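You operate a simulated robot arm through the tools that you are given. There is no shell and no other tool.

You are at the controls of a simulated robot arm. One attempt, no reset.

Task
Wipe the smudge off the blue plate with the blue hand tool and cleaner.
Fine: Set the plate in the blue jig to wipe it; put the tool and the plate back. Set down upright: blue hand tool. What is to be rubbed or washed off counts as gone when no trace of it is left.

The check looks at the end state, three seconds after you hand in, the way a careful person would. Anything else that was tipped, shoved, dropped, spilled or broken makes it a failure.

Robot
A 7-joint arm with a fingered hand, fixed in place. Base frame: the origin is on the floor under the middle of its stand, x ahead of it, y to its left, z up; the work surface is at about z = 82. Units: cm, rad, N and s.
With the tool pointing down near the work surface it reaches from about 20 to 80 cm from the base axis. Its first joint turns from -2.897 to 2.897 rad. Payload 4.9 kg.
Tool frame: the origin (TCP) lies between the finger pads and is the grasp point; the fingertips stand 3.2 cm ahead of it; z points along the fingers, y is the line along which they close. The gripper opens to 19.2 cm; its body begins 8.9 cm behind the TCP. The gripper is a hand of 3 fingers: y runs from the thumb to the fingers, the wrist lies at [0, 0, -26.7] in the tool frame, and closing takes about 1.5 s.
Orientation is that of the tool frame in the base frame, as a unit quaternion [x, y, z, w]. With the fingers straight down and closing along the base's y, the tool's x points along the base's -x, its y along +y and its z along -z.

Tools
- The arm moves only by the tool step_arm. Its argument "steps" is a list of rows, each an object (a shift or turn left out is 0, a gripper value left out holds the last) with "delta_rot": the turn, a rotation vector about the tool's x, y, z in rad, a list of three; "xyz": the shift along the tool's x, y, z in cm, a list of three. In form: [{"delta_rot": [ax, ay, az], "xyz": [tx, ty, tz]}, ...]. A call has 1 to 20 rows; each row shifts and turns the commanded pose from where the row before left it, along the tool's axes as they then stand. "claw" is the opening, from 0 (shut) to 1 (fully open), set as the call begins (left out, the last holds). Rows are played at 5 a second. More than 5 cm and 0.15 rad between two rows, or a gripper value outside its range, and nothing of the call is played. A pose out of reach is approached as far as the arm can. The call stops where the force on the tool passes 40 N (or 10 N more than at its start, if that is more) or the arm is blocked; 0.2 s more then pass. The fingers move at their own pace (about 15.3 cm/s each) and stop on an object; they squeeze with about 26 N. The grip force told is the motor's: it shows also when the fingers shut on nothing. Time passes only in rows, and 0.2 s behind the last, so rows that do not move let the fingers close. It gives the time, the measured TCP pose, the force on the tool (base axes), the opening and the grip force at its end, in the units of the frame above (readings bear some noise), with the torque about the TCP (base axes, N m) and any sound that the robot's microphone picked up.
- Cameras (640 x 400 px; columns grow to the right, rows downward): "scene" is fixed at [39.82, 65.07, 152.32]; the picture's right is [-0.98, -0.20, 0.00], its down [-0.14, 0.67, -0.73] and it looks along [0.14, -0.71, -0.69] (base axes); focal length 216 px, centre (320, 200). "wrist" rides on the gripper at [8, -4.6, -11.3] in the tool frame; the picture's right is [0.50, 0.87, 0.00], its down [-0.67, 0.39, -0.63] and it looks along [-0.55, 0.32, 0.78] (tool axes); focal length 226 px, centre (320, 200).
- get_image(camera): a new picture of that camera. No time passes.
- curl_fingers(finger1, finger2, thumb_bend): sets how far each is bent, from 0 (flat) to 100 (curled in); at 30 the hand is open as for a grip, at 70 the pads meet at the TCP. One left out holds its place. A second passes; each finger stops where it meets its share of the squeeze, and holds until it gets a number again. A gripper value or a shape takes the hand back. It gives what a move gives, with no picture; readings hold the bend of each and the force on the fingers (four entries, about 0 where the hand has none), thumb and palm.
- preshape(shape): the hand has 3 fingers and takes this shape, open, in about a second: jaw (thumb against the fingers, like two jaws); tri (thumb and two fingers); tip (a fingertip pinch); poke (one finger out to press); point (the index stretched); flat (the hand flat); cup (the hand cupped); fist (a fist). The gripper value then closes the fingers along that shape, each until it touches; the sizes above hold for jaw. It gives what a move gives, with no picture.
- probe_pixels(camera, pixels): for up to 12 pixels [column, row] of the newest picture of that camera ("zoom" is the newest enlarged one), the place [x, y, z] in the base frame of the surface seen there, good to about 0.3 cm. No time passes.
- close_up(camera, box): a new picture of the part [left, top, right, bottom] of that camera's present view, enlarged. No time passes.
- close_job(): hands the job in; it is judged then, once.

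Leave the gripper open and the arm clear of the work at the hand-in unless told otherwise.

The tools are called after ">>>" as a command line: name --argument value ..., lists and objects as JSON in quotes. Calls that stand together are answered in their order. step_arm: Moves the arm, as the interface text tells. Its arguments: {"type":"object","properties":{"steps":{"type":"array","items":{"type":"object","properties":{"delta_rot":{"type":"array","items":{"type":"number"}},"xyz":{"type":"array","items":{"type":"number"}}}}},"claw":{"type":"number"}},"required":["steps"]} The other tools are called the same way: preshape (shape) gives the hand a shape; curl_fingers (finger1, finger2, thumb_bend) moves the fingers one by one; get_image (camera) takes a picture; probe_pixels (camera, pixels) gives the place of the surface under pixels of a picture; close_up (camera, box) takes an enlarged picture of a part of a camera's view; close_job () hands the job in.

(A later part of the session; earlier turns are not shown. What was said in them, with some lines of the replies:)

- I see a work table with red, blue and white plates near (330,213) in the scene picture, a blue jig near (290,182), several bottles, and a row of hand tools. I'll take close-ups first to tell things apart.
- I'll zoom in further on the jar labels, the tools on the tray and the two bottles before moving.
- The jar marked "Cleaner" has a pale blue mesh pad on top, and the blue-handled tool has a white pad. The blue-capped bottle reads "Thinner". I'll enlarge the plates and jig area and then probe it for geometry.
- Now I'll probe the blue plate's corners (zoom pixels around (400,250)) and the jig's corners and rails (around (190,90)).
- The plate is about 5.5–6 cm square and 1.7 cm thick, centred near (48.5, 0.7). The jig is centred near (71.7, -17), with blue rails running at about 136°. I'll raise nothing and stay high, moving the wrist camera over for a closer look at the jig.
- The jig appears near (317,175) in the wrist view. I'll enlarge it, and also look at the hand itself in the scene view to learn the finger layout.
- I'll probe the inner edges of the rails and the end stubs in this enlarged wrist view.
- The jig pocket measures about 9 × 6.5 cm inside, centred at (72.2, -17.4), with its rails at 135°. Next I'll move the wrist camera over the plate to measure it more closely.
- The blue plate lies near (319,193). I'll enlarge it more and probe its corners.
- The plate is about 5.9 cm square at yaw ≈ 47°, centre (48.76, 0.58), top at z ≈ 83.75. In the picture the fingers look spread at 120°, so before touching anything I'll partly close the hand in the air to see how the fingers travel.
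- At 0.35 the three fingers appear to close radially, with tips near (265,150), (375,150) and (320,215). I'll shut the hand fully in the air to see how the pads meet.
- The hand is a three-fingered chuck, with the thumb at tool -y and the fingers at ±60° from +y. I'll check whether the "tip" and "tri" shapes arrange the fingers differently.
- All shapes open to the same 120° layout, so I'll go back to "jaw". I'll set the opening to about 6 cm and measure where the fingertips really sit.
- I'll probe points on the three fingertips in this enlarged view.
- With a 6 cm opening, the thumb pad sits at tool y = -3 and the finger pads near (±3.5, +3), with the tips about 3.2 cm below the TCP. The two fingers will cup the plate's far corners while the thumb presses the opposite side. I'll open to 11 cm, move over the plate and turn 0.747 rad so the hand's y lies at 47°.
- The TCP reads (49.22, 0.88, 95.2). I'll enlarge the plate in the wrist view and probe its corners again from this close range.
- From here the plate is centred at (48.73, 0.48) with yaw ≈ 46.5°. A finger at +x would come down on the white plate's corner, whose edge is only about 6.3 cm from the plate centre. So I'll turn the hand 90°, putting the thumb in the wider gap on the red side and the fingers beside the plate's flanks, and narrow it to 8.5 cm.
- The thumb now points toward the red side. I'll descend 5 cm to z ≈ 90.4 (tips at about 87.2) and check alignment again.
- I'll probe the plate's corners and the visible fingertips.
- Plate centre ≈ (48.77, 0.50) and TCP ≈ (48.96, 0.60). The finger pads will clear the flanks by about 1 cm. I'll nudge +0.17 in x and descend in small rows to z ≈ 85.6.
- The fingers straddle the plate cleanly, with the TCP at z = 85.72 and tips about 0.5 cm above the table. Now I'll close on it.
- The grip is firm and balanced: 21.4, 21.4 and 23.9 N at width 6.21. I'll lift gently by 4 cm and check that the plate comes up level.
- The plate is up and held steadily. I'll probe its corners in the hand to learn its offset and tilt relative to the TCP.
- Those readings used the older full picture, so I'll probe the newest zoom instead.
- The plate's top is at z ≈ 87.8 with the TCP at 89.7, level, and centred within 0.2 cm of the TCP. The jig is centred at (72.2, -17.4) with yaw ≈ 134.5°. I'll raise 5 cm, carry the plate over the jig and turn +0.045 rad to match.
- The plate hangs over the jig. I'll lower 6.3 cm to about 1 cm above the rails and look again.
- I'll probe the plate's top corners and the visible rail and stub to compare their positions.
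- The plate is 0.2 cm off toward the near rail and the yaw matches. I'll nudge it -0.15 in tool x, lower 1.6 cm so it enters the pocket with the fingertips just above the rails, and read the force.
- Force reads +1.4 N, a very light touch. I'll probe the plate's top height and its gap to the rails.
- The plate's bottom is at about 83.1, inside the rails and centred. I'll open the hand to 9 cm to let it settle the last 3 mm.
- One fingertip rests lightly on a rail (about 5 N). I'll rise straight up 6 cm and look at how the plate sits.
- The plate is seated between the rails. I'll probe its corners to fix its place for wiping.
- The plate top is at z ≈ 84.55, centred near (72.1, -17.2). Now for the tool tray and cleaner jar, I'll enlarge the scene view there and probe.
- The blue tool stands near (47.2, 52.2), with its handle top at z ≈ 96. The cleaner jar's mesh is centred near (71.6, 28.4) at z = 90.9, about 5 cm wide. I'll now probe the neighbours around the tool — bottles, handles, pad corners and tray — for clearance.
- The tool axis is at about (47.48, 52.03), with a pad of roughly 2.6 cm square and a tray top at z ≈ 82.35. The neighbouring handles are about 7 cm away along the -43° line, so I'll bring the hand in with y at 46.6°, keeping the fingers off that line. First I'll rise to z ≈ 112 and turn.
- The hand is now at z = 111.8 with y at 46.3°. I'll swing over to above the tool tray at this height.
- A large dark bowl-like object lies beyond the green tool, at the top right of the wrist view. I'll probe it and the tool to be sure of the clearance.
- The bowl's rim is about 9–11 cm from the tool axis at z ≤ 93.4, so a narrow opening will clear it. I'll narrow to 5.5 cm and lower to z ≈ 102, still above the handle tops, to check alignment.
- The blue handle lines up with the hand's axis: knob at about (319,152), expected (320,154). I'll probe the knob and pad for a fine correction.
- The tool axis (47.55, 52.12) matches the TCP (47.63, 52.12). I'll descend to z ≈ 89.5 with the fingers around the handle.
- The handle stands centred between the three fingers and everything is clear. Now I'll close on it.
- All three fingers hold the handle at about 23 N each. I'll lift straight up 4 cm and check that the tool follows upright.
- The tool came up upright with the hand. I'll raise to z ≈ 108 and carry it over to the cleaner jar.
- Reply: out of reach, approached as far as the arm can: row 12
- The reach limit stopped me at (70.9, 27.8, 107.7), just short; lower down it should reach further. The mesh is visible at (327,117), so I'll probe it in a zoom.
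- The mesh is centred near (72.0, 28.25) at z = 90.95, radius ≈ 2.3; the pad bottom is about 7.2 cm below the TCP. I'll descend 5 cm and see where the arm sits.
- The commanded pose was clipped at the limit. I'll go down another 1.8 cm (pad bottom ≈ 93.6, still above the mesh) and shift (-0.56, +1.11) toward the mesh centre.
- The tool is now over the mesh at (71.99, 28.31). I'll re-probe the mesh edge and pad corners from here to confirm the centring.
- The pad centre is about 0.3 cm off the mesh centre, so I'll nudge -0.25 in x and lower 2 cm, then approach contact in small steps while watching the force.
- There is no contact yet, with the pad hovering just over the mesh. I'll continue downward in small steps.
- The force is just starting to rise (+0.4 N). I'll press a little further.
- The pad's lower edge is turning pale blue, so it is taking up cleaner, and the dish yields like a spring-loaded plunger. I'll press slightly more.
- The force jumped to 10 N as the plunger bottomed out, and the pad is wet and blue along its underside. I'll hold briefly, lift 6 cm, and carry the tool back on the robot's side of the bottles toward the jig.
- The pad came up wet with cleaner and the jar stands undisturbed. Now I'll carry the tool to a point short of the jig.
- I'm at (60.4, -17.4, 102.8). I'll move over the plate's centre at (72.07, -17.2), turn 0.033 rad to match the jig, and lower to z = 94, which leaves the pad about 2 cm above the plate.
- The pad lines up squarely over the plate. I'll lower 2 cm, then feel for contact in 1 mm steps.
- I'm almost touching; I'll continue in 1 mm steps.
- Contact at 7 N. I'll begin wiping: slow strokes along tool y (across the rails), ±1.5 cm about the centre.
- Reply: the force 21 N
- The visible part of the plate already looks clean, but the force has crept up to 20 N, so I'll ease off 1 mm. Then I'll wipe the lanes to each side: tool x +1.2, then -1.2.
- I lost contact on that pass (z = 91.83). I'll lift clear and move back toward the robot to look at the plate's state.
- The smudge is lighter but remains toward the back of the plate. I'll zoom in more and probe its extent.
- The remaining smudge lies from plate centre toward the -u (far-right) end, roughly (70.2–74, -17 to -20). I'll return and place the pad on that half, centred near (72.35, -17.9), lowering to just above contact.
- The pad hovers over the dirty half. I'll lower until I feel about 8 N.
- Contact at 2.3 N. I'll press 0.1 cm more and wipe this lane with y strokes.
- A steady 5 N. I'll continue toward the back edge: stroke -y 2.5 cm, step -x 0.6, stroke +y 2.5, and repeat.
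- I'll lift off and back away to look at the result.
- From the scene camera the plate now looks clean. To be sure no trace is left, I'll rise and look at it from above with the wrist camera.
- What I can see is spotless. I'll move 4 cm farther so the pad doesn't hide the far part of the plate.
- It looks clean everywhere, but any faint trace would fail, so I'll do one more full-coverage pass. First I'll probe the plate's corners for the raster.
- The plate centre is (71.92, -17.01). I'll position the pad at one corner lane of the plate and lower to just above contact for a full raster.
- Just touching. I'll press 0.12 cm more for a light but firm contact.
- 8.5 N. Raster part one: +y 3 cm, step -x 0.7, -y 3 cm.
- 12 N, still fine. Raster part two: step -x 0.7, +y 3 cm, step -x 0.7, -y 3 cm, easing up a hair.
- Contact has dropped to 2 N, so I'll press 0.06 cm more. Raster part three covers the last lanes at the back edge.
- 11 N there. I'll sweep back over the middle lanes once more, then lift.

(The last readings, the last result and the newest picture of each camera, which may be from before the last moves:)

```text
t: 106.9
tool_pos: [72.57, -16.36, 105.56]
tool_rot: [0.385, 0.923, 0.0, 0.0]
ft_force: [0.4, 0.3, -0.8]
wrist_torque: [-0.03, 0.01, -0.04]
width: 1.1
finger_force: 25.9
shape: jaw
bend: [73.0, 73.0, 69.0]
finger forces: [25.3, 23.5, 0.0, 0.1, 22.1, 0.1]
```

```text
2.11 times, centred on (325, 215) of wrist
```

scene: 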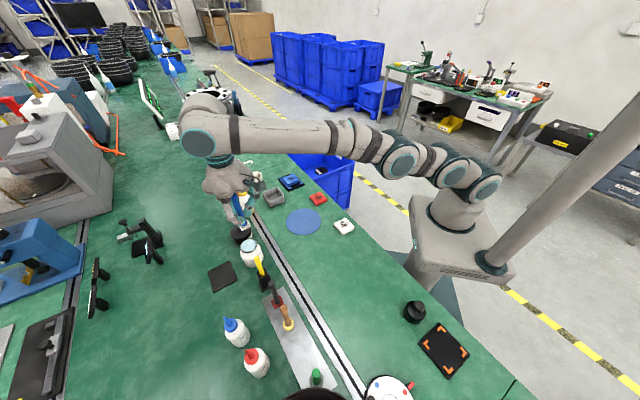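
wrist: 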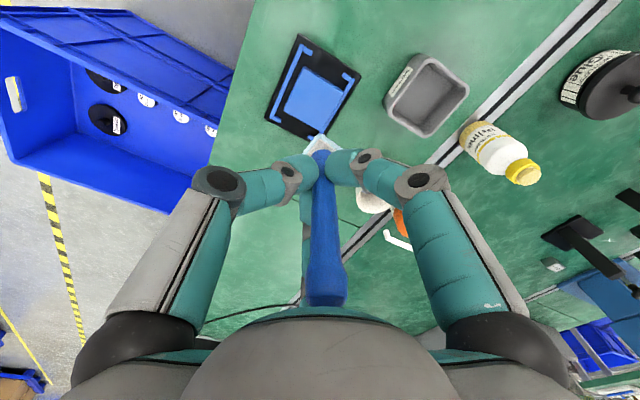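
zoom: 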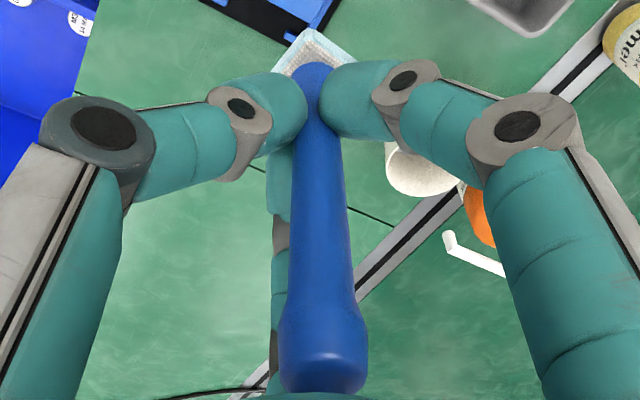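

The plate is spotless from both cameras. The tool slid up in the grip by roughly 0.4 cm but is still nearly upright. I'll carry it back to the tray: retreat toward the robot, undo the 0.033 rad turn, then swing over at z ≈ 108.

>>> step_arm --steps '[{"xyz": [2.78, -3.11, -0.9]}, {"xyz": [2.78, -3.11, -0.9]}, {"xyz": [2.78, -3.11, -0.9]}, {"delta_rot": [0, 0, -0.033]}, {"xyz": [3.763, 2.755, 0]}, {"xyz": [3.763, 2.755, 0]}, {"xyz": [3.763, 2.755, 0]}, {"xyz": [3.763, 2.755, 0]}, {"xyz": [3.763, 2.755, 0]}, {"xyz": [3.763, 2.755, 0]}, {"xyz": [3.763, 2.755, 0]}, {"xyz": [3.763, 2.755, 0]}, {"xyz": [3.763, 2.755, 0]}, {"xyz": [3.763, 2.755, 0]}, {"xyz": [3.763, 2.755, 0]}, {"xyz": [3.763, 2.755, 0]}, {"xyz": [3.763, 2.755, 0]}, {"xyz": [3.763, 2.755, 0]}, {"xyz": [3.763, 2.755, 0]}]'

>>> step_arm --steps '[{"xyz": [0, 0, 0]}, {"xyz": [0, 0, 0]}]'

>>> get_image --camera "wrist"

```text
t: 110.9
tool_pos: [47.39, 52.32, 108.2]
tool_rot: [0.371, 0.929, 0.002, 0.001]
ft_force: [0.7, 0.2, 0.3]
wrist_torque: [0.01, 0.04, 0.02]
width: 1.07
finger_force: 26.0
shape: jaw
bend: [73.0, 73.0, 68.0]
finger forces: [24.6, 23.0, 0.1, 0.0, 21.2, 0.1]
```

```text
t: 111.5
tool_pos: [47.39, 52.19, 108.17]
tool_rot: [0.371, 0.929, 0.001, 0.0]
ft_force: [0.0, 0.8, -1.3]
wrist_torque: [0.01, 0.03, 0.0]
width: 1.09
finger_force: 26.0
shape: jaw
bend: [73.0, 73.0, 68.0]
finger forces: [24.6, 23.0, 0.0, 0.0, 21.3, 0.0]
```

```text
taken
```

wrist: 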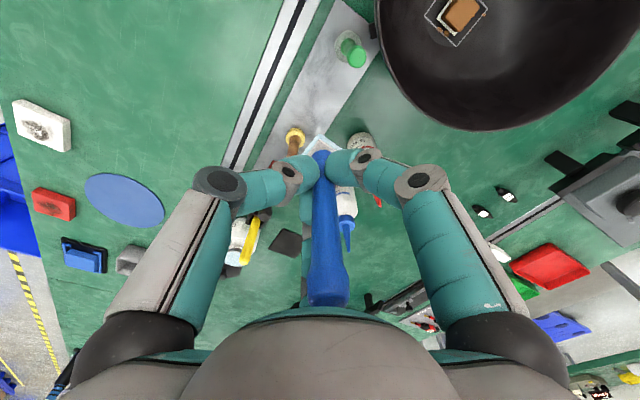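

The TCP is at (47.39, 52.2); the pick-up spot was (47.67, 51.9). I'll shift -0.4 in x and zoom in on the pad to check its attitude in the grip.

>>> step_arm --steps '[{"xyz": [-0.4, 0, 0]}, {"xyz": [0, 0, 2.5]}, {"xyz": [0, 0, 2.5]}, {"xyz": [0, 0, 0]}, {"xyz": [0, 0, 0]}]'

>>> close_up --camera "wrist" --box '[270, 80, 390, 180]'

>>> get_image --camera "wrist"

```text
t: 112.7
tool_pos: [47.75, 51.73, 103.21]
tool_rot: [0.37, 0.929, 0.0, 0.0]
ft_force: [1.1, -0.6, -1.0]
wrist_torque: [0.0, -0.01, 0.03]
width: 1.09
finger_force: 25.9
shape: jaw
bend: [73.0, 73.0, 68.0]
finger forces: [24.6, 23.0, 0.0, 0.0, 21.3, 0.0]
```

```text
4.00 times, centred on (330, 130) of wrist
```

zoom: 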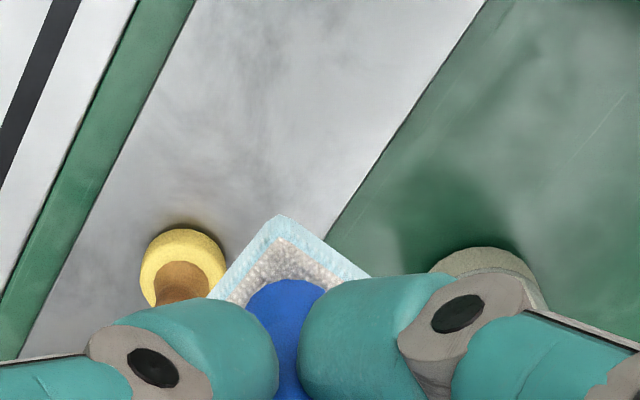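

```text
taken
```

wrist: 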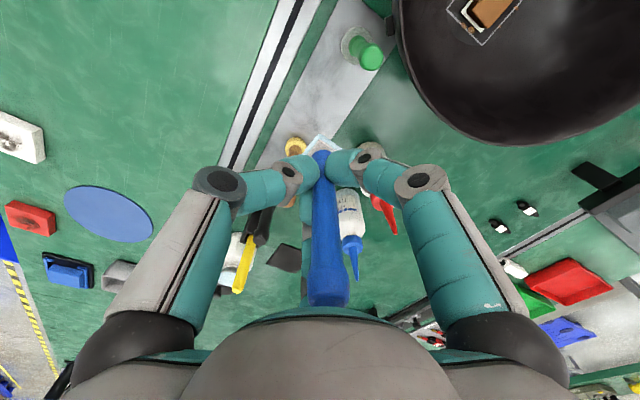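

The tool sits about 0.25 cm sideways and 0.4 cm higher in the grip, with no real tilt. I'll shift +0.27 in x and descend to z ≈ 90.7, about 1.5 cm above the tray.

>>> step_arm --steps '[{"xyz": [0.27, 0, 0]}, {"xyz": [0, 0, 2.5]}, {"xyz": [0, 0, 2.5]}, {"xyz": [0, 0, 2.5]}, {"xyz": [0, 0, 2.5]}, {"xyz": [0, 0, 2.0]}, {"xyz": [0, 0, 0.5]}, {"xyz": [0, 0, 0]}]'

>>> get_image --camera "wrist"

>>> close_up --camera "wrist" --box '[260, 90, 380, 190]'

```text
t: 114.5
tool_pos: [47.49, 51.72, 90.5]
tool_rot: [0.371, 0.929, -0.001, 0.0]
ft_force: [0.6, 0.6, -0.5]
wrist_torque: [0.01, -0.01, 0.01]
width: 1.07
finger_force: 25.9
shape: jaw
bend: [73.0, 73.0, 68.0]
finger forces: [24.6, 23.0, 0.0, 0.1, 21.2, 0.0]
```

```text
taken
```

wrist: 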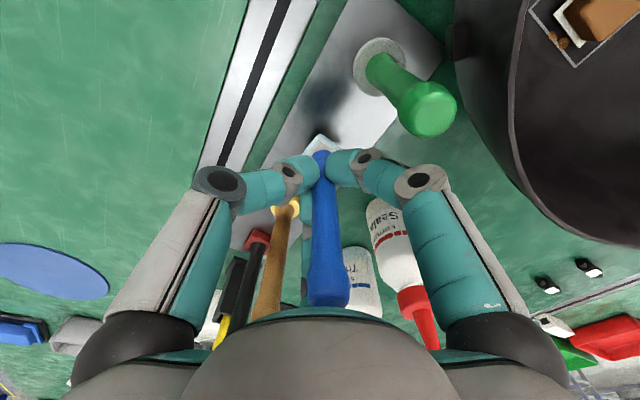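

```text
4.00 times, centred on (320, 140) of wrist
```

zoom: 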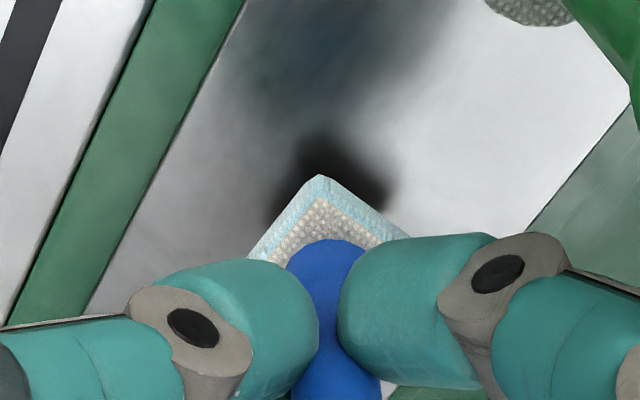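

I'll probe the pad's visible corners and the tray to check position and height above the tray.

>>> probe_pixels --camera "zoom" --pixels '[[320, 183], [400, 235], [262, 240], [320, 200], [325, 225], [420, 120], [220, 200]]'

```text
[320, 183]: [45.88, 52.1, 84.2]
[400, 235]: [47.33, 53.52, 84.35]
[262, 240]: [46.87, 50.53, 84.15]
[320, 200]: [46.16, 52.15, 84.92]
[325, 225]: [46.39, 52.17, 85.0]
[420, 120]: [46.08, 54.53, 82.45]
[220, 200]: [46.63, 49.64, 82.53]
```

The pad corners match the original spot within about 0.15 cm, and the pad is about 1.3 cm above the tray. I'll lower 1 cm and then feel for contact.

>>> step_arm --steps '[{"xyz": [0, 0, 0.6]}, {"xyz": [0, 0, 0.4]}, {"xyz": [0, 0, 0]}, {"xyz": [0, 0, 0]}]'

>>> step_arm --steps '[{"xyz": [0, 0, 0.1]}, {"xyz": [0, 0, 0.08]}, {"xyz": [0, 0, 0]}, {"xyz": [0, 0, 0]}]'

```text
t: 115.5
tool_pos: [47.44, 51.74, 89.41]
tool_rot: [0.372, 0.928, 0.001, 0.0]
ft_force: [0.2, -0.2, -1.1]
wrist_torque: [-0.01, -0.04, -0.01]
width: 1.07
finger_force: 26.0
shape: jaw
bend: [73.0, 73.0, 68.0]
finger forces: [24.6, 23.0, 0.1, 0.1, 21.2, 0.0]
```

```text
t: 116.5
tool_pos: [47.53, 51.79, 89.25]
tool_rot: [0.37, 0.929, 0.0, 0.0]
ft_force: [0.4, -0.1, -0.3]
wrist_torque: [0.0, 0.0, -0.01]
width: 1.07
finger_force: 25.6
shape: jaw
bend: [73.0, 73.0, 68.0]
finger forces: [24.6, 22.9, 0.0, 0.0, 21.2, 0.1]
```

>>> step_arm --steps '[{"xyz": [0, 0, 0.1]}, {"xyz": [0, 0, 0]}, {"xyz": [0, 0, 0]}]'

>>> step_arm --steps '[{"xyz": [0, 0, 0.08]}, {"xyz": [0, 0, 0]}, {"xyz": [0, 0, 0]}]'

```text
t: 117.3
tool_pos: [47.5, 51.88, 89.17]
tool_rot: [0.371, 0.929, 0.001, 0.0]
ft_force: [-0.5, 0.2, 0.0]
wrist_torque: [-0.03, 0.02, -0.03]
width: 1.09
finger_force: 26.1
shape: jaw
bend: [73.0, 73.0, 68.0]
finger forces: [24.5, 23.0, 0.0, 0.1, 21.2, 0.0]
```

```text
t: 118.1
tool_pos: [47.54, 51.83, 89.21]
tool_rot: [0.37, 0.929, 0.001, 0.001]
ft_force: [-2.6, -1.8, 6.1]
wrist_torque: [0.02, 0.0, 0.02]
width: 1.06
finger_force: 26.2
shape: jaw
bend: [73.0, 73.0, 68.0]
finger forces: [25.0, 23.1, 0.1, 0.0, 23.1, 0.0]
```

Contact at 6 N: the pad is on the tray. I'll ease 0.03 cm and open the fingers slightly first, then to 5.5 cm.

>>> step_arm --steps '[{"xyz": [0, 0, -0.03]}, {"xyz": [0, 0, 0]}]'

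>>> step_arm --steps '[{"xyz": [0, 0, 0]}, {"xyz": [0, 0, 0]}, {"xyz": [0, 0, 0]}]' --claw 0.13

>>> get_image --camera "wrist"

```text
t: 118.7
tool_pos: [47.66, 51.81, 89.17]
tool_rot: [0.371, 0.929, 0.0, 0.0]
ft_force: [-0.6, -2.1, 6.3]
wrist_torque: [-0.01, 0.01, 0.02]
width: 1.09
finger_force: 26.1
shape: jaw
bend: [73.0, 73.0, 68.0]
finger forces: [24.7, 23.3, 0.0, 0.0, 23.4, 0.0]
```

```text
t: 119.5
tool_pos: [47.58, 51.65, 89.15]
tool_rot: [0.371, 0.929, 0.0, 0.0]
ft_force: [-0.3, 0.3, -0.5]
wrist_torque: [-0.01, 0.0, 0.01]
width: 2.49
finger_force: 0.1
shape: jaw
bend: [75.0, 75.0, 70.0]
finger forces: [0.1, 0.0, 0.2, 0.1, 0.0, 0.1]
```

```text
taken
```

wrist: 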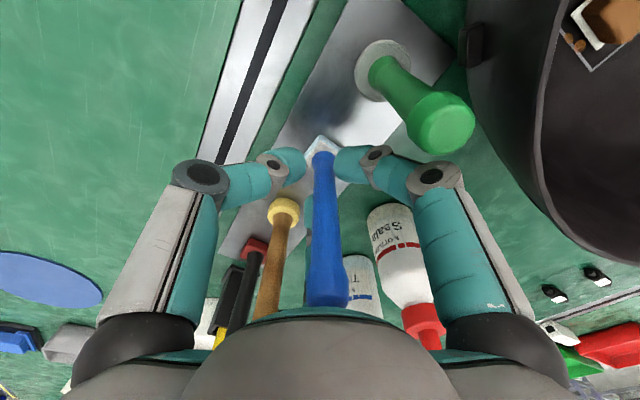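

The tool stands on its own, upright. I'll open to 5.5 cm and rise straight up.

>>> step_arm --steps '[{"xyz": [0, 0, 0]}, {"xyz": [0, 0, 0]}, {"xyz": [0, 0, 0]}, {"xyz": [0, 0, -1]}, {"xyz": [0, 0, -2]}, {"xyz": [0, 0, -3]}, {"xyz": [0, 0, -3]}, {"xyz": [0, 0, -3]}, {"xyz": [0, 0, -3]}, {"xyz": [0, 0, -3]}, {"xyz": [0, 0, -3]}]' --claw 0.286

>>> get_image --camera "wrist"

>>> close_up --camera "wrist" --box '[230, 20, 410, 200]'

```text
t: 121.9
tool_pos: [47.72, 51.58, 110.04]
tool_rot: [0.37, 0.929, -0.001, 0.0]
ft_force: [0.2, -0.9, 0.1]
wrist_torque: [0.0, 0.0, -0.01]
width: 5.44
finger_force: 0.1
shape: jaw
bend: [48.0, 48.0, 70.0]
finger forces: [0.0, 0.1, 0.0, 0.0, 0.0, 0.1]
```

```text
taken
```

wrist: 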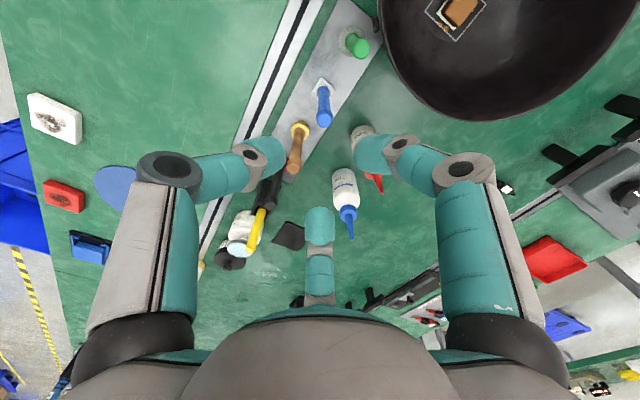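

```text
2.22 times, centred on (320, 110) of wrist
```

zoom: 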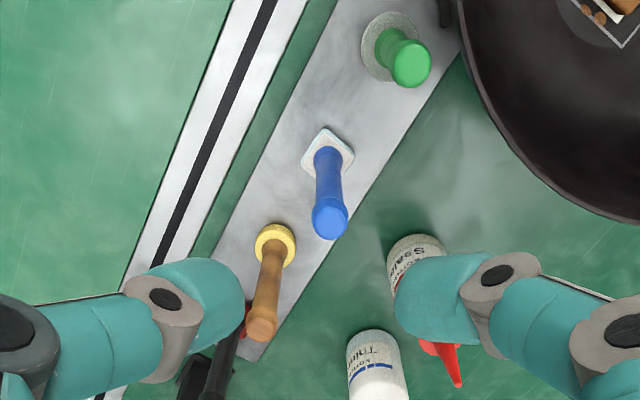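

The blue tool is back upright on the tray. Now for the plate: I'll swing back over the jig at z = 110 with the fingers open and then turn the hand back to y ≈ 134.5°.

>>> step_arm --steps '[{"xyz": [-4.056, -2.06, 0]}, {"xyz": [-4.056, -2.06, 0]}, {"xyz": [-4.056, -2.06, 0]}, {"xyz": [-4.056, -2.06, 0]}, {"xyz": [-4.056, -2.06, 0]}, {"xyz": [-4.056, -2.06, 0]}, {"xyz": [-4.056, -2.06, 0]}, {"xyz": [-4.056, -2.06, 0]}, {"xyz": [-4.056, -2.06, 0]}, {"xyz": [-4.056, -2.06, 0]}, {"xyz": [-4.056, -2.06, 0]}, {"xyz": [-4.056, -2.06, 0]}, {"xyz": [-4.056, -2.06, 0]}, {"xyz": [-4.056, -2.06, 0]}, {"xyz": [-4.056, -2.06, 0]}, {"xyz": [-4.056, -2.06, 0]}, {"xyz": [0, 0, 0]}]'

>>> step_arm --steps '[{"delta_rot": [0, 0, -0.1397]}, {"delta_rot": [0, 0, -0.1397]}, {"delta_rot": [0, 0, -0.1397]}, {"delta_rot": [0, 0, -0.1397]}, {"delta_rot": [0, 0, -0.1397]}, {"delta_rot": [0, 0, -0.1397]}, {"delta_rot": [0, 0, -0.1397]}, {"delta_rot": [0, 0, -0.1397]}, {"delta_rot": [0, 0, -0.1397]}, {"delta_rot": [0, 0, -0.1397]}, {"delta_rot": [0, 0, -0.1397]}, {"xyz": [0, 0, 4]}, {"xyz": [0, 0, 4]}, {"xyz": [0, 0, 4]}, {"xyz": [0, 0, 2]}, {"xyz": [0, 0, 0]}]' --claw 0.45

>>> get_image --camera "wrist"

>>> close_up --camera "wrist" --box '[230, 40, 430, 200]'

```text
t: 125.5
tool_pos: [71.86, -16.81, 110.47]
tool_rot: [0.371, 0.929, -0.001, 0.0]
ft_force: [-0.3, 0.4, -0.6]
wrist_torque: [0.02, 0.01, -0.03]
width: 5.46
finger_force: 0.0
shape: jaw
bend: [48.0, 48.0, 70.0]
finger forces: [0.1, 0.0, 0.0, 0.0, 0.1, 0.0]
```

```text
t: 128.9
tool_pos: [71.95, -16.63, 96.39]
tool_rot: [-0.379, 0.926, 0.0, 0.001]
ft_force: [-0.2, 1.2, 0.0]
wrist_torque: [0.01, -0.01, -0.03]
width: 8.62
finger_force: 0.0
shape: jaw
bend: [39.0, 39.0, 70.0]
finger forces: [0.0, 0.0, 0.0, 0.0, 0.1, 0.0]
```

```text
taken
```

wrist: 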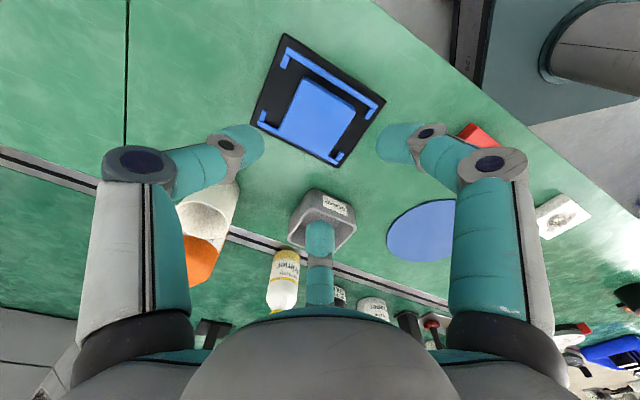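

```text
2.50 times, centred on (330, 120) of wrist
```

zoom: 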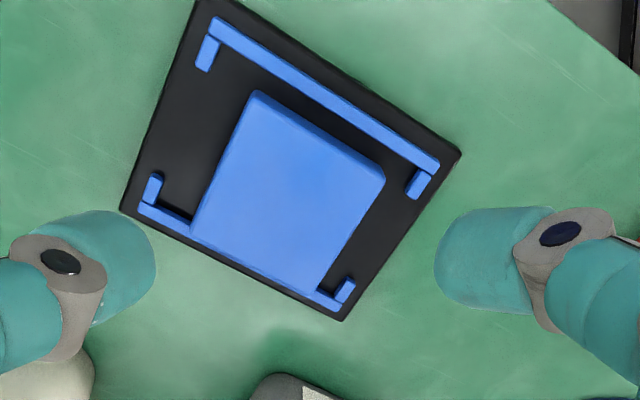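

The plate is clean from this side too. I'll probe its corners for the grasp.

>>> probe_pixels --camera "zoom" --pixels '[[254, 105], [380, 185], [318, 288], [196, 230], [290, 195], [225, 165], [350, 235], [315, 145], [260, 260], [300, 80], [240, 250], [430, 165]]'

```text
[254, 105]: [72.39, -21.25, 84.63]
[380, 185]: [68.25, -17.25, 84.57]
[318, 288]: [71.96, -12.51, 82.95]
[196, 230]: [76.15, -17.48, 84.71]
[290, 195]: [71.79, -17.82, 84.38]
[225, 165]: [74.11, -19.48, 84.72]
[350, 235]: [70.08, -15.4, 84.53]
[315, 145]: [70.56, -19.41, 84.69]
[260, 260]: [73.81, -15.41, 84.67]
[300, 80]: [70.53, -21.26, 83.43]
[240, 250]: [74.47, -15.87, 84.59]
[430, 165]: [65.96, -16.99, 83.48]
```

Plate centre ≈ (72.15, -17.3). I'll shift (+0.2, -0.55) and descend to z ≈ 90.5, then recheck.

>>> step_arm --steps '[{"xyz": [0.2, -0.55, 0]}, {"xyz": [0, 0, 3]}, {"xyz": [0, 0, 2.8]}, {"xyz": [0, 0, 0]}, {"xyz": [0, 0, 0]}]'

>>> close_up --camera "wrist" --box '[210, 50, 430, 250]'

>>> close_up --camera "scene" --box '[265, 150, 325, 200]'

```text
t: 130.1
tool_pos: [72.05, -17.18, 90.48]
tool_rot: [-0.379, 0.925, 0.0, 0.0]
ft_force: [0.1, -0.7, -0.3]
wrist_torque: [0.03, 0.01, 0.02]
width: 8.61
finger_force: 0.0
shape: jaw
bend: [39.0, 39.0, 70.0]
finger forces: [0.0, 0.1, 0.0, 0.1, 0.0, 0.1]
```

```text
2.00 times, centred on (320, 150) of wrist
```

zoom: 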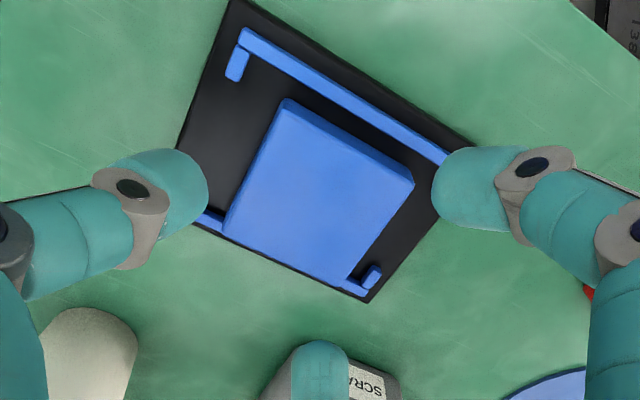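

```text
8.00 times, centred on (295, 175) of scene
```

zoom: 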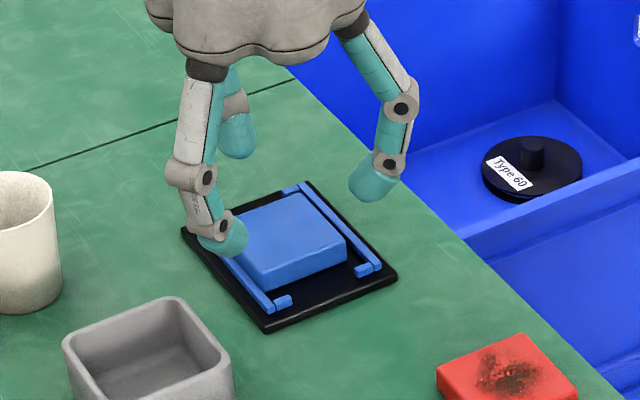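

The hand is well centred. I'll descend to z ≈ 86.8 (tips just above the rails) and check the force.

>>> step_arm --steps '[{"xyz": [0, 0, 2.0]}, {"xyz": [0, 0, 1.2]}, {"xyz": [0, 0, 0.5]}, {"xyz": [0, 0, 0]}, {"xyz": [0, 0, 0]}]'

>>> close_up --camera "wrist" --box '[210, 70, 430, 250]'

```text
t: 131.3
tool_pos: [72.06, -17.47, 86.71]
tool_rot: [-0.379, 0.925, 0.0, 0.0]
ft_force: [-0.2, 0.4, 1.9]
wrist_torque: [-0.08, 0.07, 0.0]
width: 8.62
finger_force: 0.0
shape: jaw
bend: [39.0, 39.0, 70.0]
finger forces: [1.6, 0.0, 0.1, 0.0, 0.1, 0.0]
```

```text
2.22 times, centred on (320, 160) of wrist
```

zoom: 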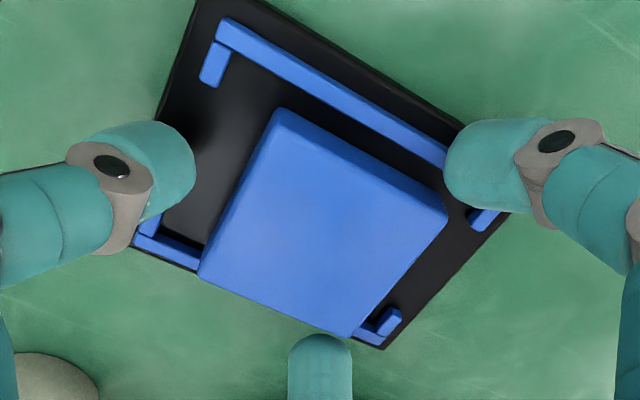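

One finger just brushes a rail (1.6 N). I'll raise 0.1 cm and close.

>>> step_arm --steps '[{"xyz": [0, 0, -0.1]}, {"xyz": [0, 0, 0]}]'

>>> step_arm --steps '[{"xyz": [0, 0, 0]}, {"xyz": [0, 0, 0]}, {"xyz": [0, 0, 0]}, {"xyz": [0, 0, 0]}, {"xyz": [0, 0, 0]}, {"xyz": [0, 0, 0]}, {"xyz": [0, 0, 0]}]' --claw 0.2

>>> close_up --camera "wrist" --box '[210, 70, 430, 250]'

>>> close_up --camera "scene" --box '[265, 150, 325, 200]'

```text
t: 131.9
tool_pos: [71.89, -17.36, 86.76]
tool_rot: [-0.379, 0.925, 0.0, 0.0]
ft_force: [0.8, 0.0, -0.5]
wrist_torque: [0.0, -0.02, 0.02]
width: 8.63
finger_force: 0.0
shape: jaw
bend: [39.0, 39.0, 70.0]
finger forces: [0.1, 0.0, 0.1, 0.0, 0.0, 0.0]
```

```text
t: 133.5
tool_pos: [72.07, -17.27, 86.72]
tool_rot: [-0.379, 0.925, 0.001, -0.001]
ft_force: [-0.4, -0.4, -0.3]
wrist_torque: [-0.01, 0.0, 0.0]
width: 6.19
finger_force: 25.7
shape: jaw
bend: [45.0, 45.0, 70.0]
finger forces: [20.8, 21.3, 0.0, 0.1, 22.8, 0.1]
```

```text
2.22 times, centred on (320, 160) of wrist
```

zoom: 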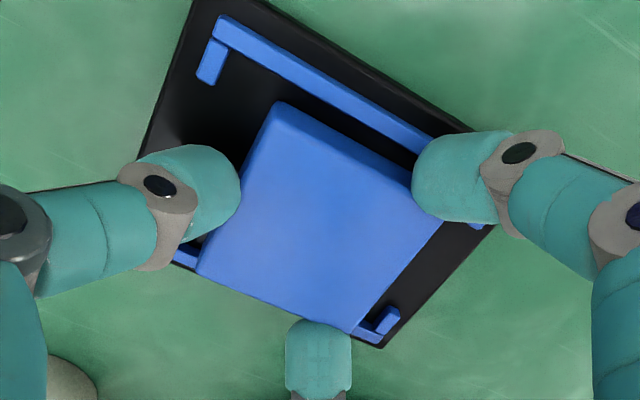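

```text
8.00 times, centred on (295, 175) of scene
```

zoom: 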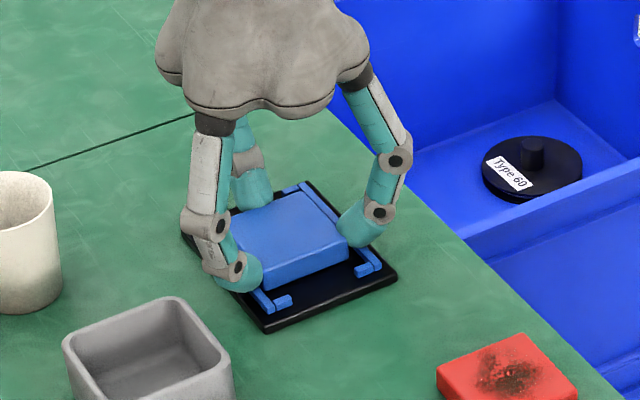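

Gripped at about 21 N each. I'll lift slowly and check that the plate comes and the jig stays.

>>> step_arm --steps '[{"xyz": [0, 0, -0.4]}, {"xyz": [0, 0, -0.6]}, {"xyz": [0, 0, -1]}, {"xyz": [0, 0, -1.5]}, {"xyz": [0, 0, 0]}]'

>>> close_up --camera "scene" --box '[265, 150, 325, 200]'

>>> close_up --camera "wrist" --box '[250, 100, 390, 220]'

>>> probe_pixels --camera "zoom" --pixels '[[252, 92], [510, 236], [370, 385], [142, 308], [320, 245], [330, 135], [230, 300], [210, 200], [440, 300], [400, 200]]'

```text
t: 134.7
tool_pos: [72.18, -17.62, 90.4]
tool_rot: [-0.378, 0.926, 0.0, 0.0]
ft_force: [-0.4, 0.0, -1.7]
wrist_torque: [0.05, -0.01, 0.02]
width: 6.18
finger_force: 26.4
shape: jaw
bend: [45.0, 45.0, 70.0]
finger forces: [20.8, 21.2, 0.0, 0.1, 22.8, 0.1]
```

```text
8.00 times, centred on (295, 175) of scene
```

zoom: 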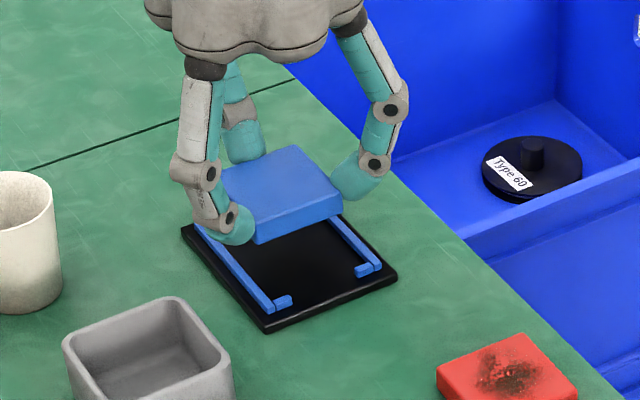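

```text
3.33 times, centred on (320, 160) of wrist
```

zoom: 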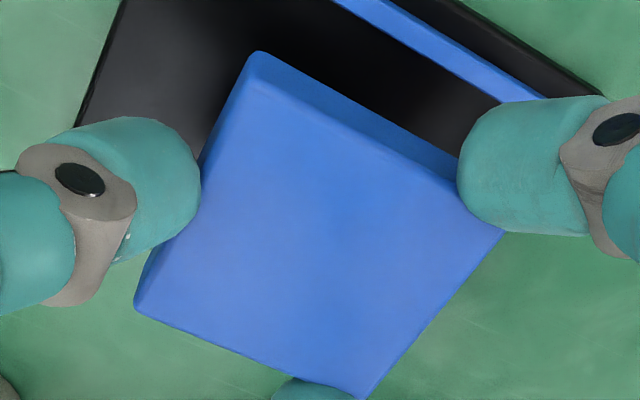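

```text
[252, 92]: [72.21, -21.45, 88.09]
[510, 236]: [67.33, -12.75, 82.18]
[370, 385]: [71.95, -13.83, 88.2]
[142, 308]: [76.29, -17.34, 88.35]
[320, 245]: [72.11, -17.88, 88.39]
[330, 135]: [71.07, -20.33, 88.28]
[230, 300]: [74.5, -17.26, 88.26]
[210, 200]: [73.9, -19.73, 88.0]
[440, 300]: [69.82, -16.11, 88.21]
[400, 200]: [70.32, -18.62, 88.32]
```

The plate is up, clean, and centred in the grip (top at TCP - 2.15). I'll raise 5 cm and carry it back over its original spot at (48.8, 0.5), turning -0.04 rad to its original yaw.

>>> step_arm --steps '[{"xyz": [0, 0, -2.5]}, {"xyz": [0, 0, -2.5]}, {"xyz": [0.57, 4.147, 0]}, {"xyz": [0.57, 4.147, 0]}, {"xyz": [0.57, 4.147, 0]}, {"xyz": [0.57, 4.147, 0]}, {"xyz": [0.57, 4.147, 0]}, {"xyz": [0.57, 4.147, 0]}, {"xyz": [0.57, 4.147, 0]}, {"delta_rot": [0, 0, -0.04]}, {"xyz": [0, 0, 0]}]'

>>> step_arm --steps '[{"xyz": [0, 0, 2.5]}, {"xyz": [0, 0, 2.5]}, {"xyz": [0, 0, 0]}, {"xyz": [0, 0, 0]}]'

>>> get_image --camera "wrist"

>>> close_up --camera "wrist" --box '[210, 80, 430, 260]'

>>> close_up --camera "scene" --box '[280, 160, 380, 240]'

```text
t: 137.1
tool_pos: [48.81, 0.63, 95.48]
tool_rot: [-0.397, 0.918, -0.001, 0.0]
ft_force: [0.0, 0.2, 0.2]
wrist_torque: [-0.03, 0.03, 0.01]
width: 6.19
finger_force: 26.2
shape: jaw
bend: [45.0, 45.0, 70.0]
finger forces: [20.8, 21.3, 0.0, 0.1, 22.9, 0.0]
```

```text
t: 138.1
tool_pos: [49.09, 0.42, 90.3]
tool_rot: [-0.397, 0.918, 0.001, 0.0]
ft_force: [0.9, -0.1, -0.6]
wrist_torque: [0.0, 0.04, -0.01]
width: 6.19
finger_force: 26.6
shape: jaw
bend: [45.0, 45.0, 70.0]
finger forces: [20.9, 21.2, 0.0, 0.0, 22.9, 0.1]
```

```text
taken
```

wrist: 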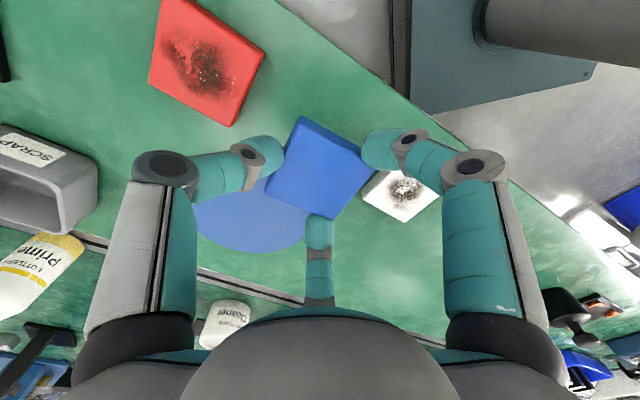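

```text
2.22 times, centred on (320, 170) of wrist
```

zoom: 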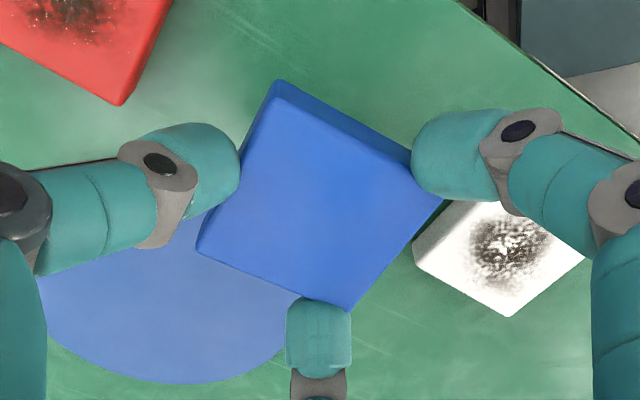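

```text
5.00 times, centred on (330, 200) of scene
```

zoom: 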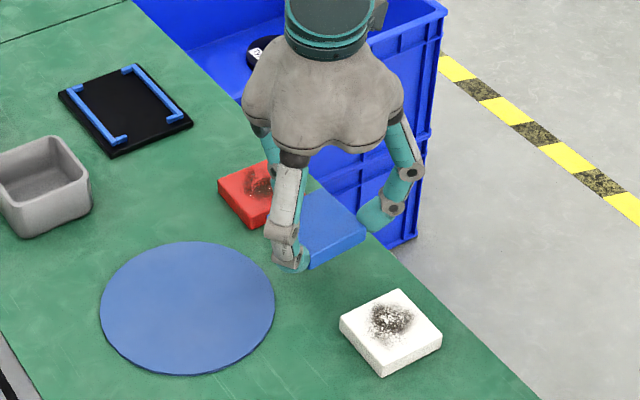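

Positioned over the spot: TCP ≈ (48.95, 0.5), plate bottom about 4.3 cm above the table. I'll lower 3.9 cm and then feel for contact.

>>> step_arm --steps '[{"xyz": [0, 0, 1.5]}, {"xyz": [0, 0, 1.5]}, {"xyz": [0, 0, 0.9]}, {"xyz": [0, 0, 0]}, {"xyz": [0, 0, 0]}]'

>>> step_arm --steps '[{"xyz": [0, 0, 0.2]}, {"xyz": [0, 0, 0.1]}, {"xyz": [0, 0, 0]}, {"xyz": [0, 0, 0]}]'

>>> close_up --camera "wrist" --box '[250, 100, 390, 220]'

>>> probe_pixels --camera "zoom" --pixels '[[252, 92], [495, 232], [365, 380], [142, 308], [320, 245], [330, 135], [230, 300], [210, 200], [440, 300], [400, 200]]'

```text
t: 139.3
tool_pos: [48.99, 0.7, 86.38]
tool_rot: [-0.397, 0.918, 0.0, 0.0]
ft_force: [0.3, 0.3, -0.5]
wrist_torque: [0.03, 0.0, 0.02]
width: 6.19
finger_force: 26.0
shape: jaw
bend: [45.0, 45.0, 70.0]
finger forces: [20.8, 21.2, 0.0, 0.0, 22.8, 0.0]
```

```text
t: 140.3
tool_pos: [49.17, 0.54, 86.11]
tool_rot: [-0.397, 0.918, 0.0, -0.001]
ft_force: [1.2, 0.3, -0.7]
wrist_torque: [-0.01, -0.02, 0.03]
width: 6.21
finger_force: 26.2
shape: jaw
bend: [45.0, 45.0, 70.0]
finger forces: [20.8, 21.2, 0.0, 0.0, 22.8, 0.0]
```

```text
3.33 times, centred on (320, 160) of wrist
```

zoom: 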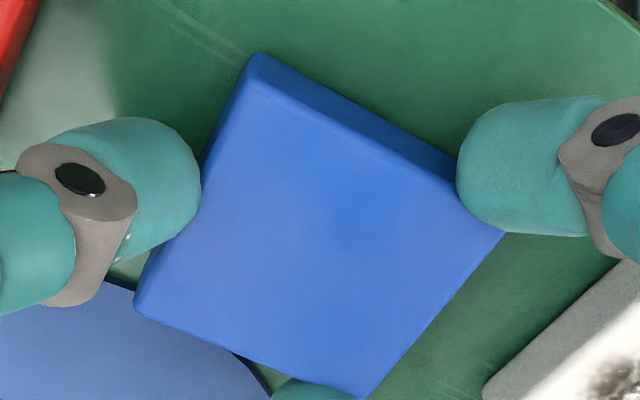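

```text
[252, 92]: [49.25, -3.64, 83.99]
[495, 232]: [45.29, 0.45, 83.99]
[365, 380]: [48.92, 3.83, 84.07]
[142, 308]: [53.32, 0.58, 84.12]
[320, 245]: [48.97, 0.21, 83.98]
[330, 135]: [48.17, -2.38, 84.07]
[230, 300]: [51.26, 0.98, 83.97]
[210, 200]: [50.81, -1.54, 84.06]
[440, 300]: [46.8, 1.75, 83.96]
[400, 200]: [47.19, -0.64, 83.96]
```

The plate is about 0.35 cm too far in +x compared with its original corners, and about 0.25 cm above the table. I'll shift (+0.24, +0.25) in tool axes, then lower gently.

>>> step_arm --steps '[{"xyz": [0.24, 0.25, 0]}, {"xyz": [0, 0, 0.1]}, {"xyz": [0, 0, 0.08]}, {"xyz": [0, 0, 0]}, {"xyz": [0, 0, 0]}]'

>>> step_arm --steps '[{"xyz": [0, 0, 0.08]}, {"xyz": [0, 0, 0]}, {"xyz": [0, 0, 0]}]'

```text
t: 141.5
tool_pos: [48.69, 0.52, 85.89]
tool_rot: [-0.397, 0.918, 0.0, 0.0]
ft_force: [-0.4, -0.1, -0.3]
wrist_torque: [-0.02, -0.01, -0.02]
width: 6.19
finger_force: 25.9
shape: jaw
bend: [45.0, 45.0, 70.0]
finger forces: [20.8, 21.3, 0.1, 0.0, 22.8, 0.1]
```

```text
t: 142.3
tool_pos: [48.67, 0.63, 85.89]
tool_rot: [-0.397, 0.918, 0.001, -0.001]
ft_force: [0.4, 0.2, 2.7]
wrist_torque: [0.04, -0.02, 0.03]
width: 6.22
finger_force: 26.2
shape: jaw
bend: [45.0, 45.0, 70.0]
finger forces: [21.2, 21.7, 0.1, 0.0, 23.5, 0.0]
```

Contact at 2.7 N: the plate is on the table. I'll check its place once more before releasing.

>>> close_up --camera "wrist" --box '[250, 100, 390, 220]'

>>> probe_pixels --camera "zoom" --pixels '[[250, 88], [500, 232], [365, 385], [138, 308], [320, 245], [230, 300], [440, 300], [400, 200]]'

>>> close_up --camera "scene" --box '[280, 160, 380, 240]'

```text
3.33 times, centred on (320, 160) of wrist
```

zoom: 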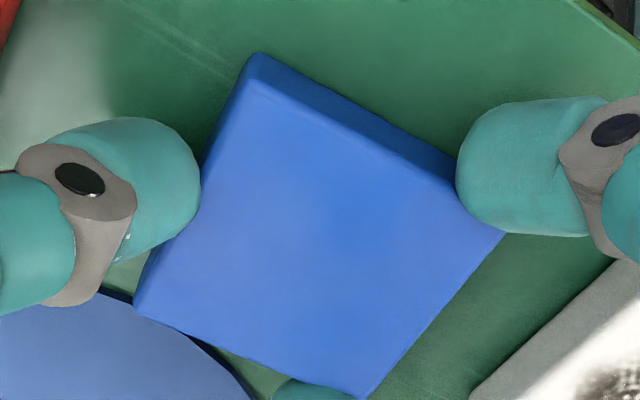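

```text
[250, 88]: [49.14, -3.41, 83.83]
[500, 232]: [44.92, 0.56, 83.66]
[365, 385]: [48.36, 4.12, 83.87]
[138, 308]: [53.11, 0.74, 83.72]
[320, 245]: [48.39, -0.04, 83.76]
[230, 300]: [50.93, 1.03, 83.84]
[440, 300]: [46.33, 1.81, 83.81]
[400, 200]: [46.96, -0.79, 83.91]
```

```text
5.00 times, centred on (330, 200) of scene
```

zoom: 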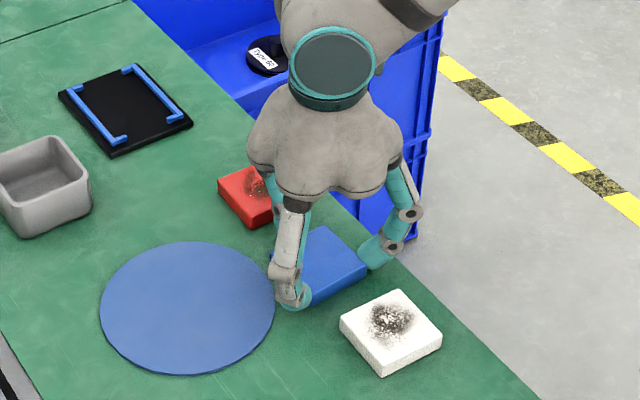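

The plate centre reads (48.88, 0.50) against the original (48.77, 0.50), which matches within 0.1 cm. I'll release to 8.5 cm and rise.

>>> step_arm --steps '[{"xyz": [0, 0, 0]}, {"xyz": [0, 0, 0]}, {"xyz": [0, 0, 0]}, {"xyz": [0, 0, 0]}]' --claw 0.443

>>> step_arm --steps '[{"xyz": [0, 0, -0.5]}, {"xyz": [0, 0, -1.5]}, {"xyz": [0, 0, -3]}, {"xyz": [0, 0, -4]}, {"xyz": [0, 0, -4]}, {"xyz": [0, 0, -4]}, {"xyz": [0, 0, -4]}, {"xyz": [0, 0, 0]}]'

>>> get_image --camera "wrist"

>>> get_image --camera "scene"

```text
t: 143.3
tool_pos: [48.63, 0.56, 85.89]
tool_rot: [-0.397, 0.918, 0.0, 0.0]
ft_force: [0.0, 0.6, -0.5]
wrist_torque: [-0.02, 0.01, 0.01]
width: 8.48
finger_force: 0.1
shape: jaw
bend: [39.0, 39.0, 70.0]
finger forces: [0.0, 0.0, 0.0, 0.1, 0.1, 0.1]
```

```text
t: 145.1
tool_pos: [48.69, 0.19, 106.71]
tool_rot: [-0.397, 0.918, 0.0, 0.001]
ft_force: [0.5, 0.5, -1.0]
wrist_torque: [0.0, 0.05, -0.03]
width: 8.45
finger_force: 0.0
shape: jaw
bend: [39.0, 39.0, 70.0]
finger forces: [0.1, 0.0, 0.0, 0.1, 0.0, 0.0]
```

```text
taken
```

wrist: 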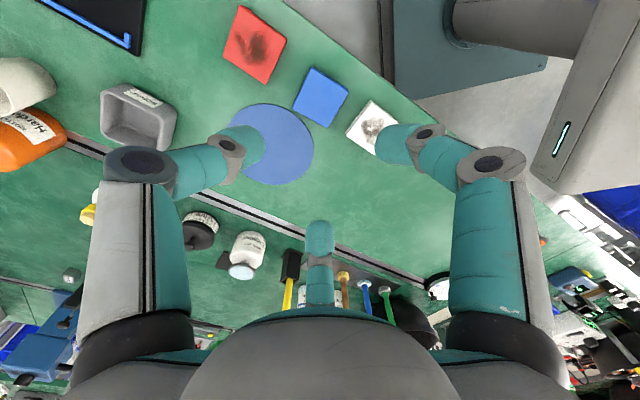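

```text
taken
```

scene: 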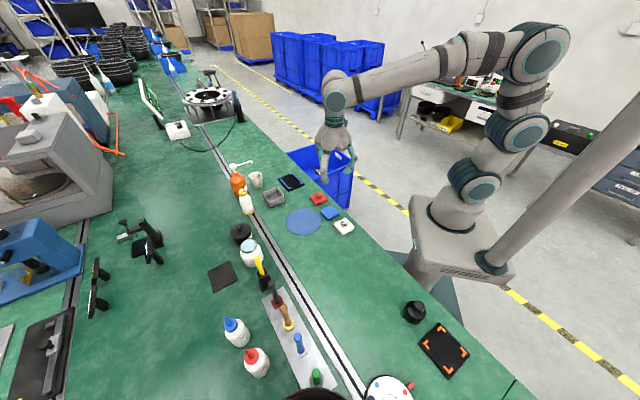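

Everything appears to be back in place. I'll inspect the plate, tool, jar and jig closely before handing in.

>>> close_up --camera "wrist" --box '[280, 50, 370, 140]'

>>> close_up --camera "scene" --box '[270, 165, 360, 240]'

>>> close_up --camera "scene" --box '[322, 203, 340, 223]'

>>> close_up --camera "scene" --box '[275, 320, 325, 370]'

>>> close_up --camera "scene" --box '[220, 215, 290, 265]'

```text
4.44 times, centred on (325, 95) of wrist
```

zoom: 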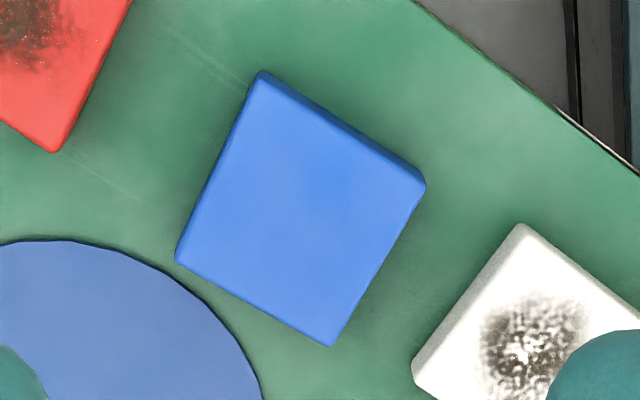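

```text
5.33 times, centred on (315, 202) of scene
```

zoom: 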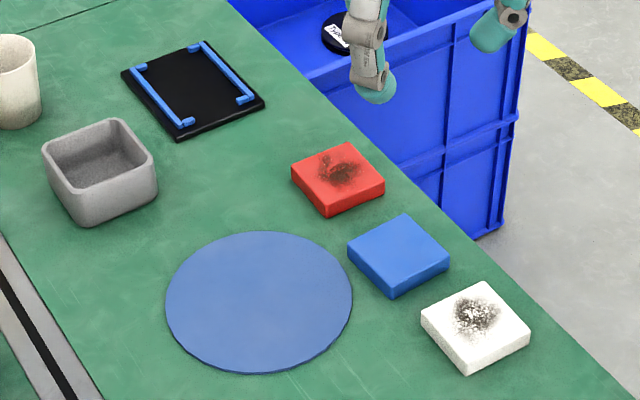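

```text
16.00 times, centred on (331, 213) of scene
```

zoom: 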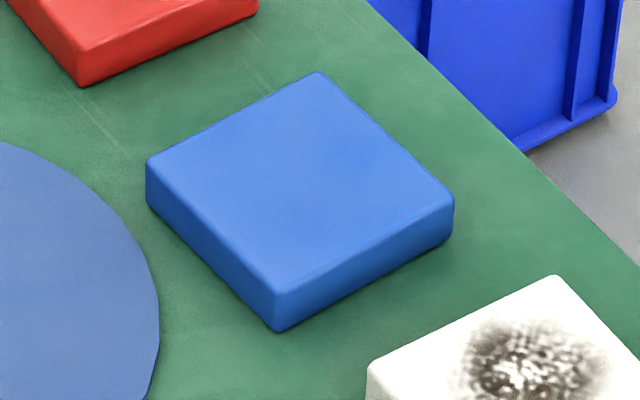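

```text
8.00 times, centred on (300, 345) of scene
```

zoom: 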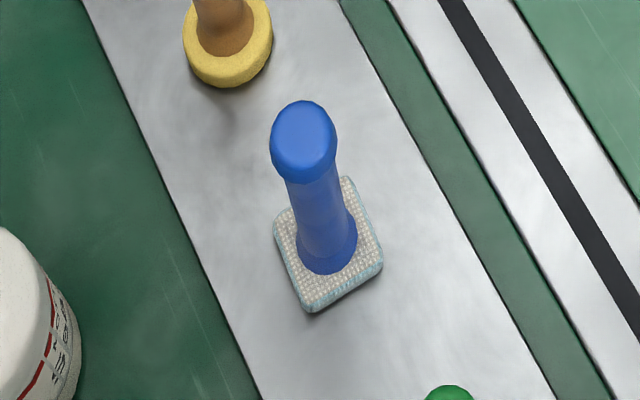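

```text
8.00 times, centred on (255, 240) of scene
```

zoom: 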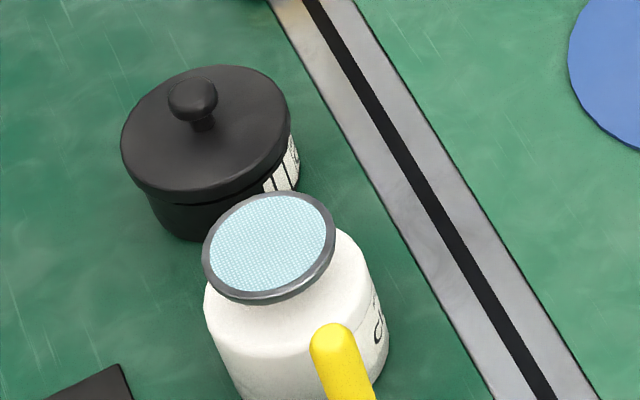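

The plate is spotless and back on its spot, and the tool stands upright with only a slightly tinted pad. Jar, jig and neighbours are unmoved. I'll open the hand fully, raise the arm well clear, and then hand in.

>>> step_arm --steps '[{"xyz": [0, 0, -4]}, {"xyz": [0, 0, -4]}, {"xyz": [0, 0, -4]}, {"xyz": [0, 0, -4]}, {"xyz": [0, 0, -4]}, {"xyz": [0, 0, 0]}, {"xyz": [0, 0, 0]}]' --claw 1.0

>>> get_image --camera "scene"

```text
t: 146.7
tool_pos: [48.68, 0.93, 126.86]
tool_rot: [-0.397, 0.918, 0.0, -0.001]
ft_force: [0.0, -0.2, 0.1]
wrist_torque: [0.02, -0.02, 0.01]
width: 19.2
finger_force: 0.0
shape: jaw
bend: [30.0, 30.0, 30.0]
finger forces: [0.0, 0.0, 0.0, 0.0, 0.0, 0.0]
```

```text
taken
```

scene: 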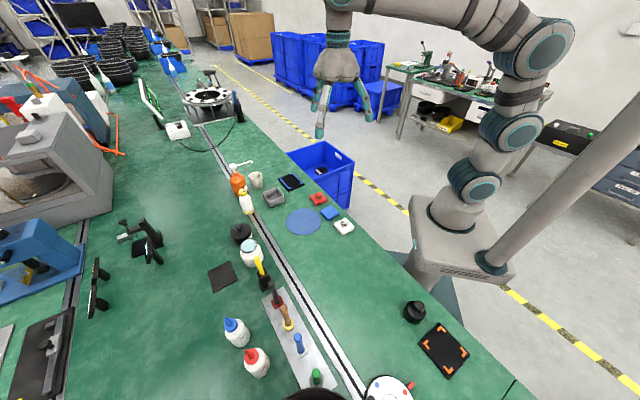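

The arm is clear at z ≈ 127 with the gripper open. The plate is clean and back in its place, the tool stands upright on the tray, and nothing else was disturbed. Handing in now.

>>> close_job

```text
The job is handed in.
```

The smudge is wiped off the blue plate, and I've handed the job in. The result of the check hasn't come back.

- **Wiping:** I set the plate in the blue jig and wetted the blue hand tool's pad on the Cleaner jar. After wiping, I went over the whole face once more. Close-ups from both cameras show no trace of the smudge.
- **Plate:** it is back where it started, within about 0.1 cm by the last camera measurement before I let go.
- **Tool:** it stands upright in its original spot on the tray. Its pad still has a faint blue tint from the cleaner.
- **Everything else:** the jar, jig and neighbouring plates and tools look unmoved in the final pictures. The hand is open and the arm is clear of the table.
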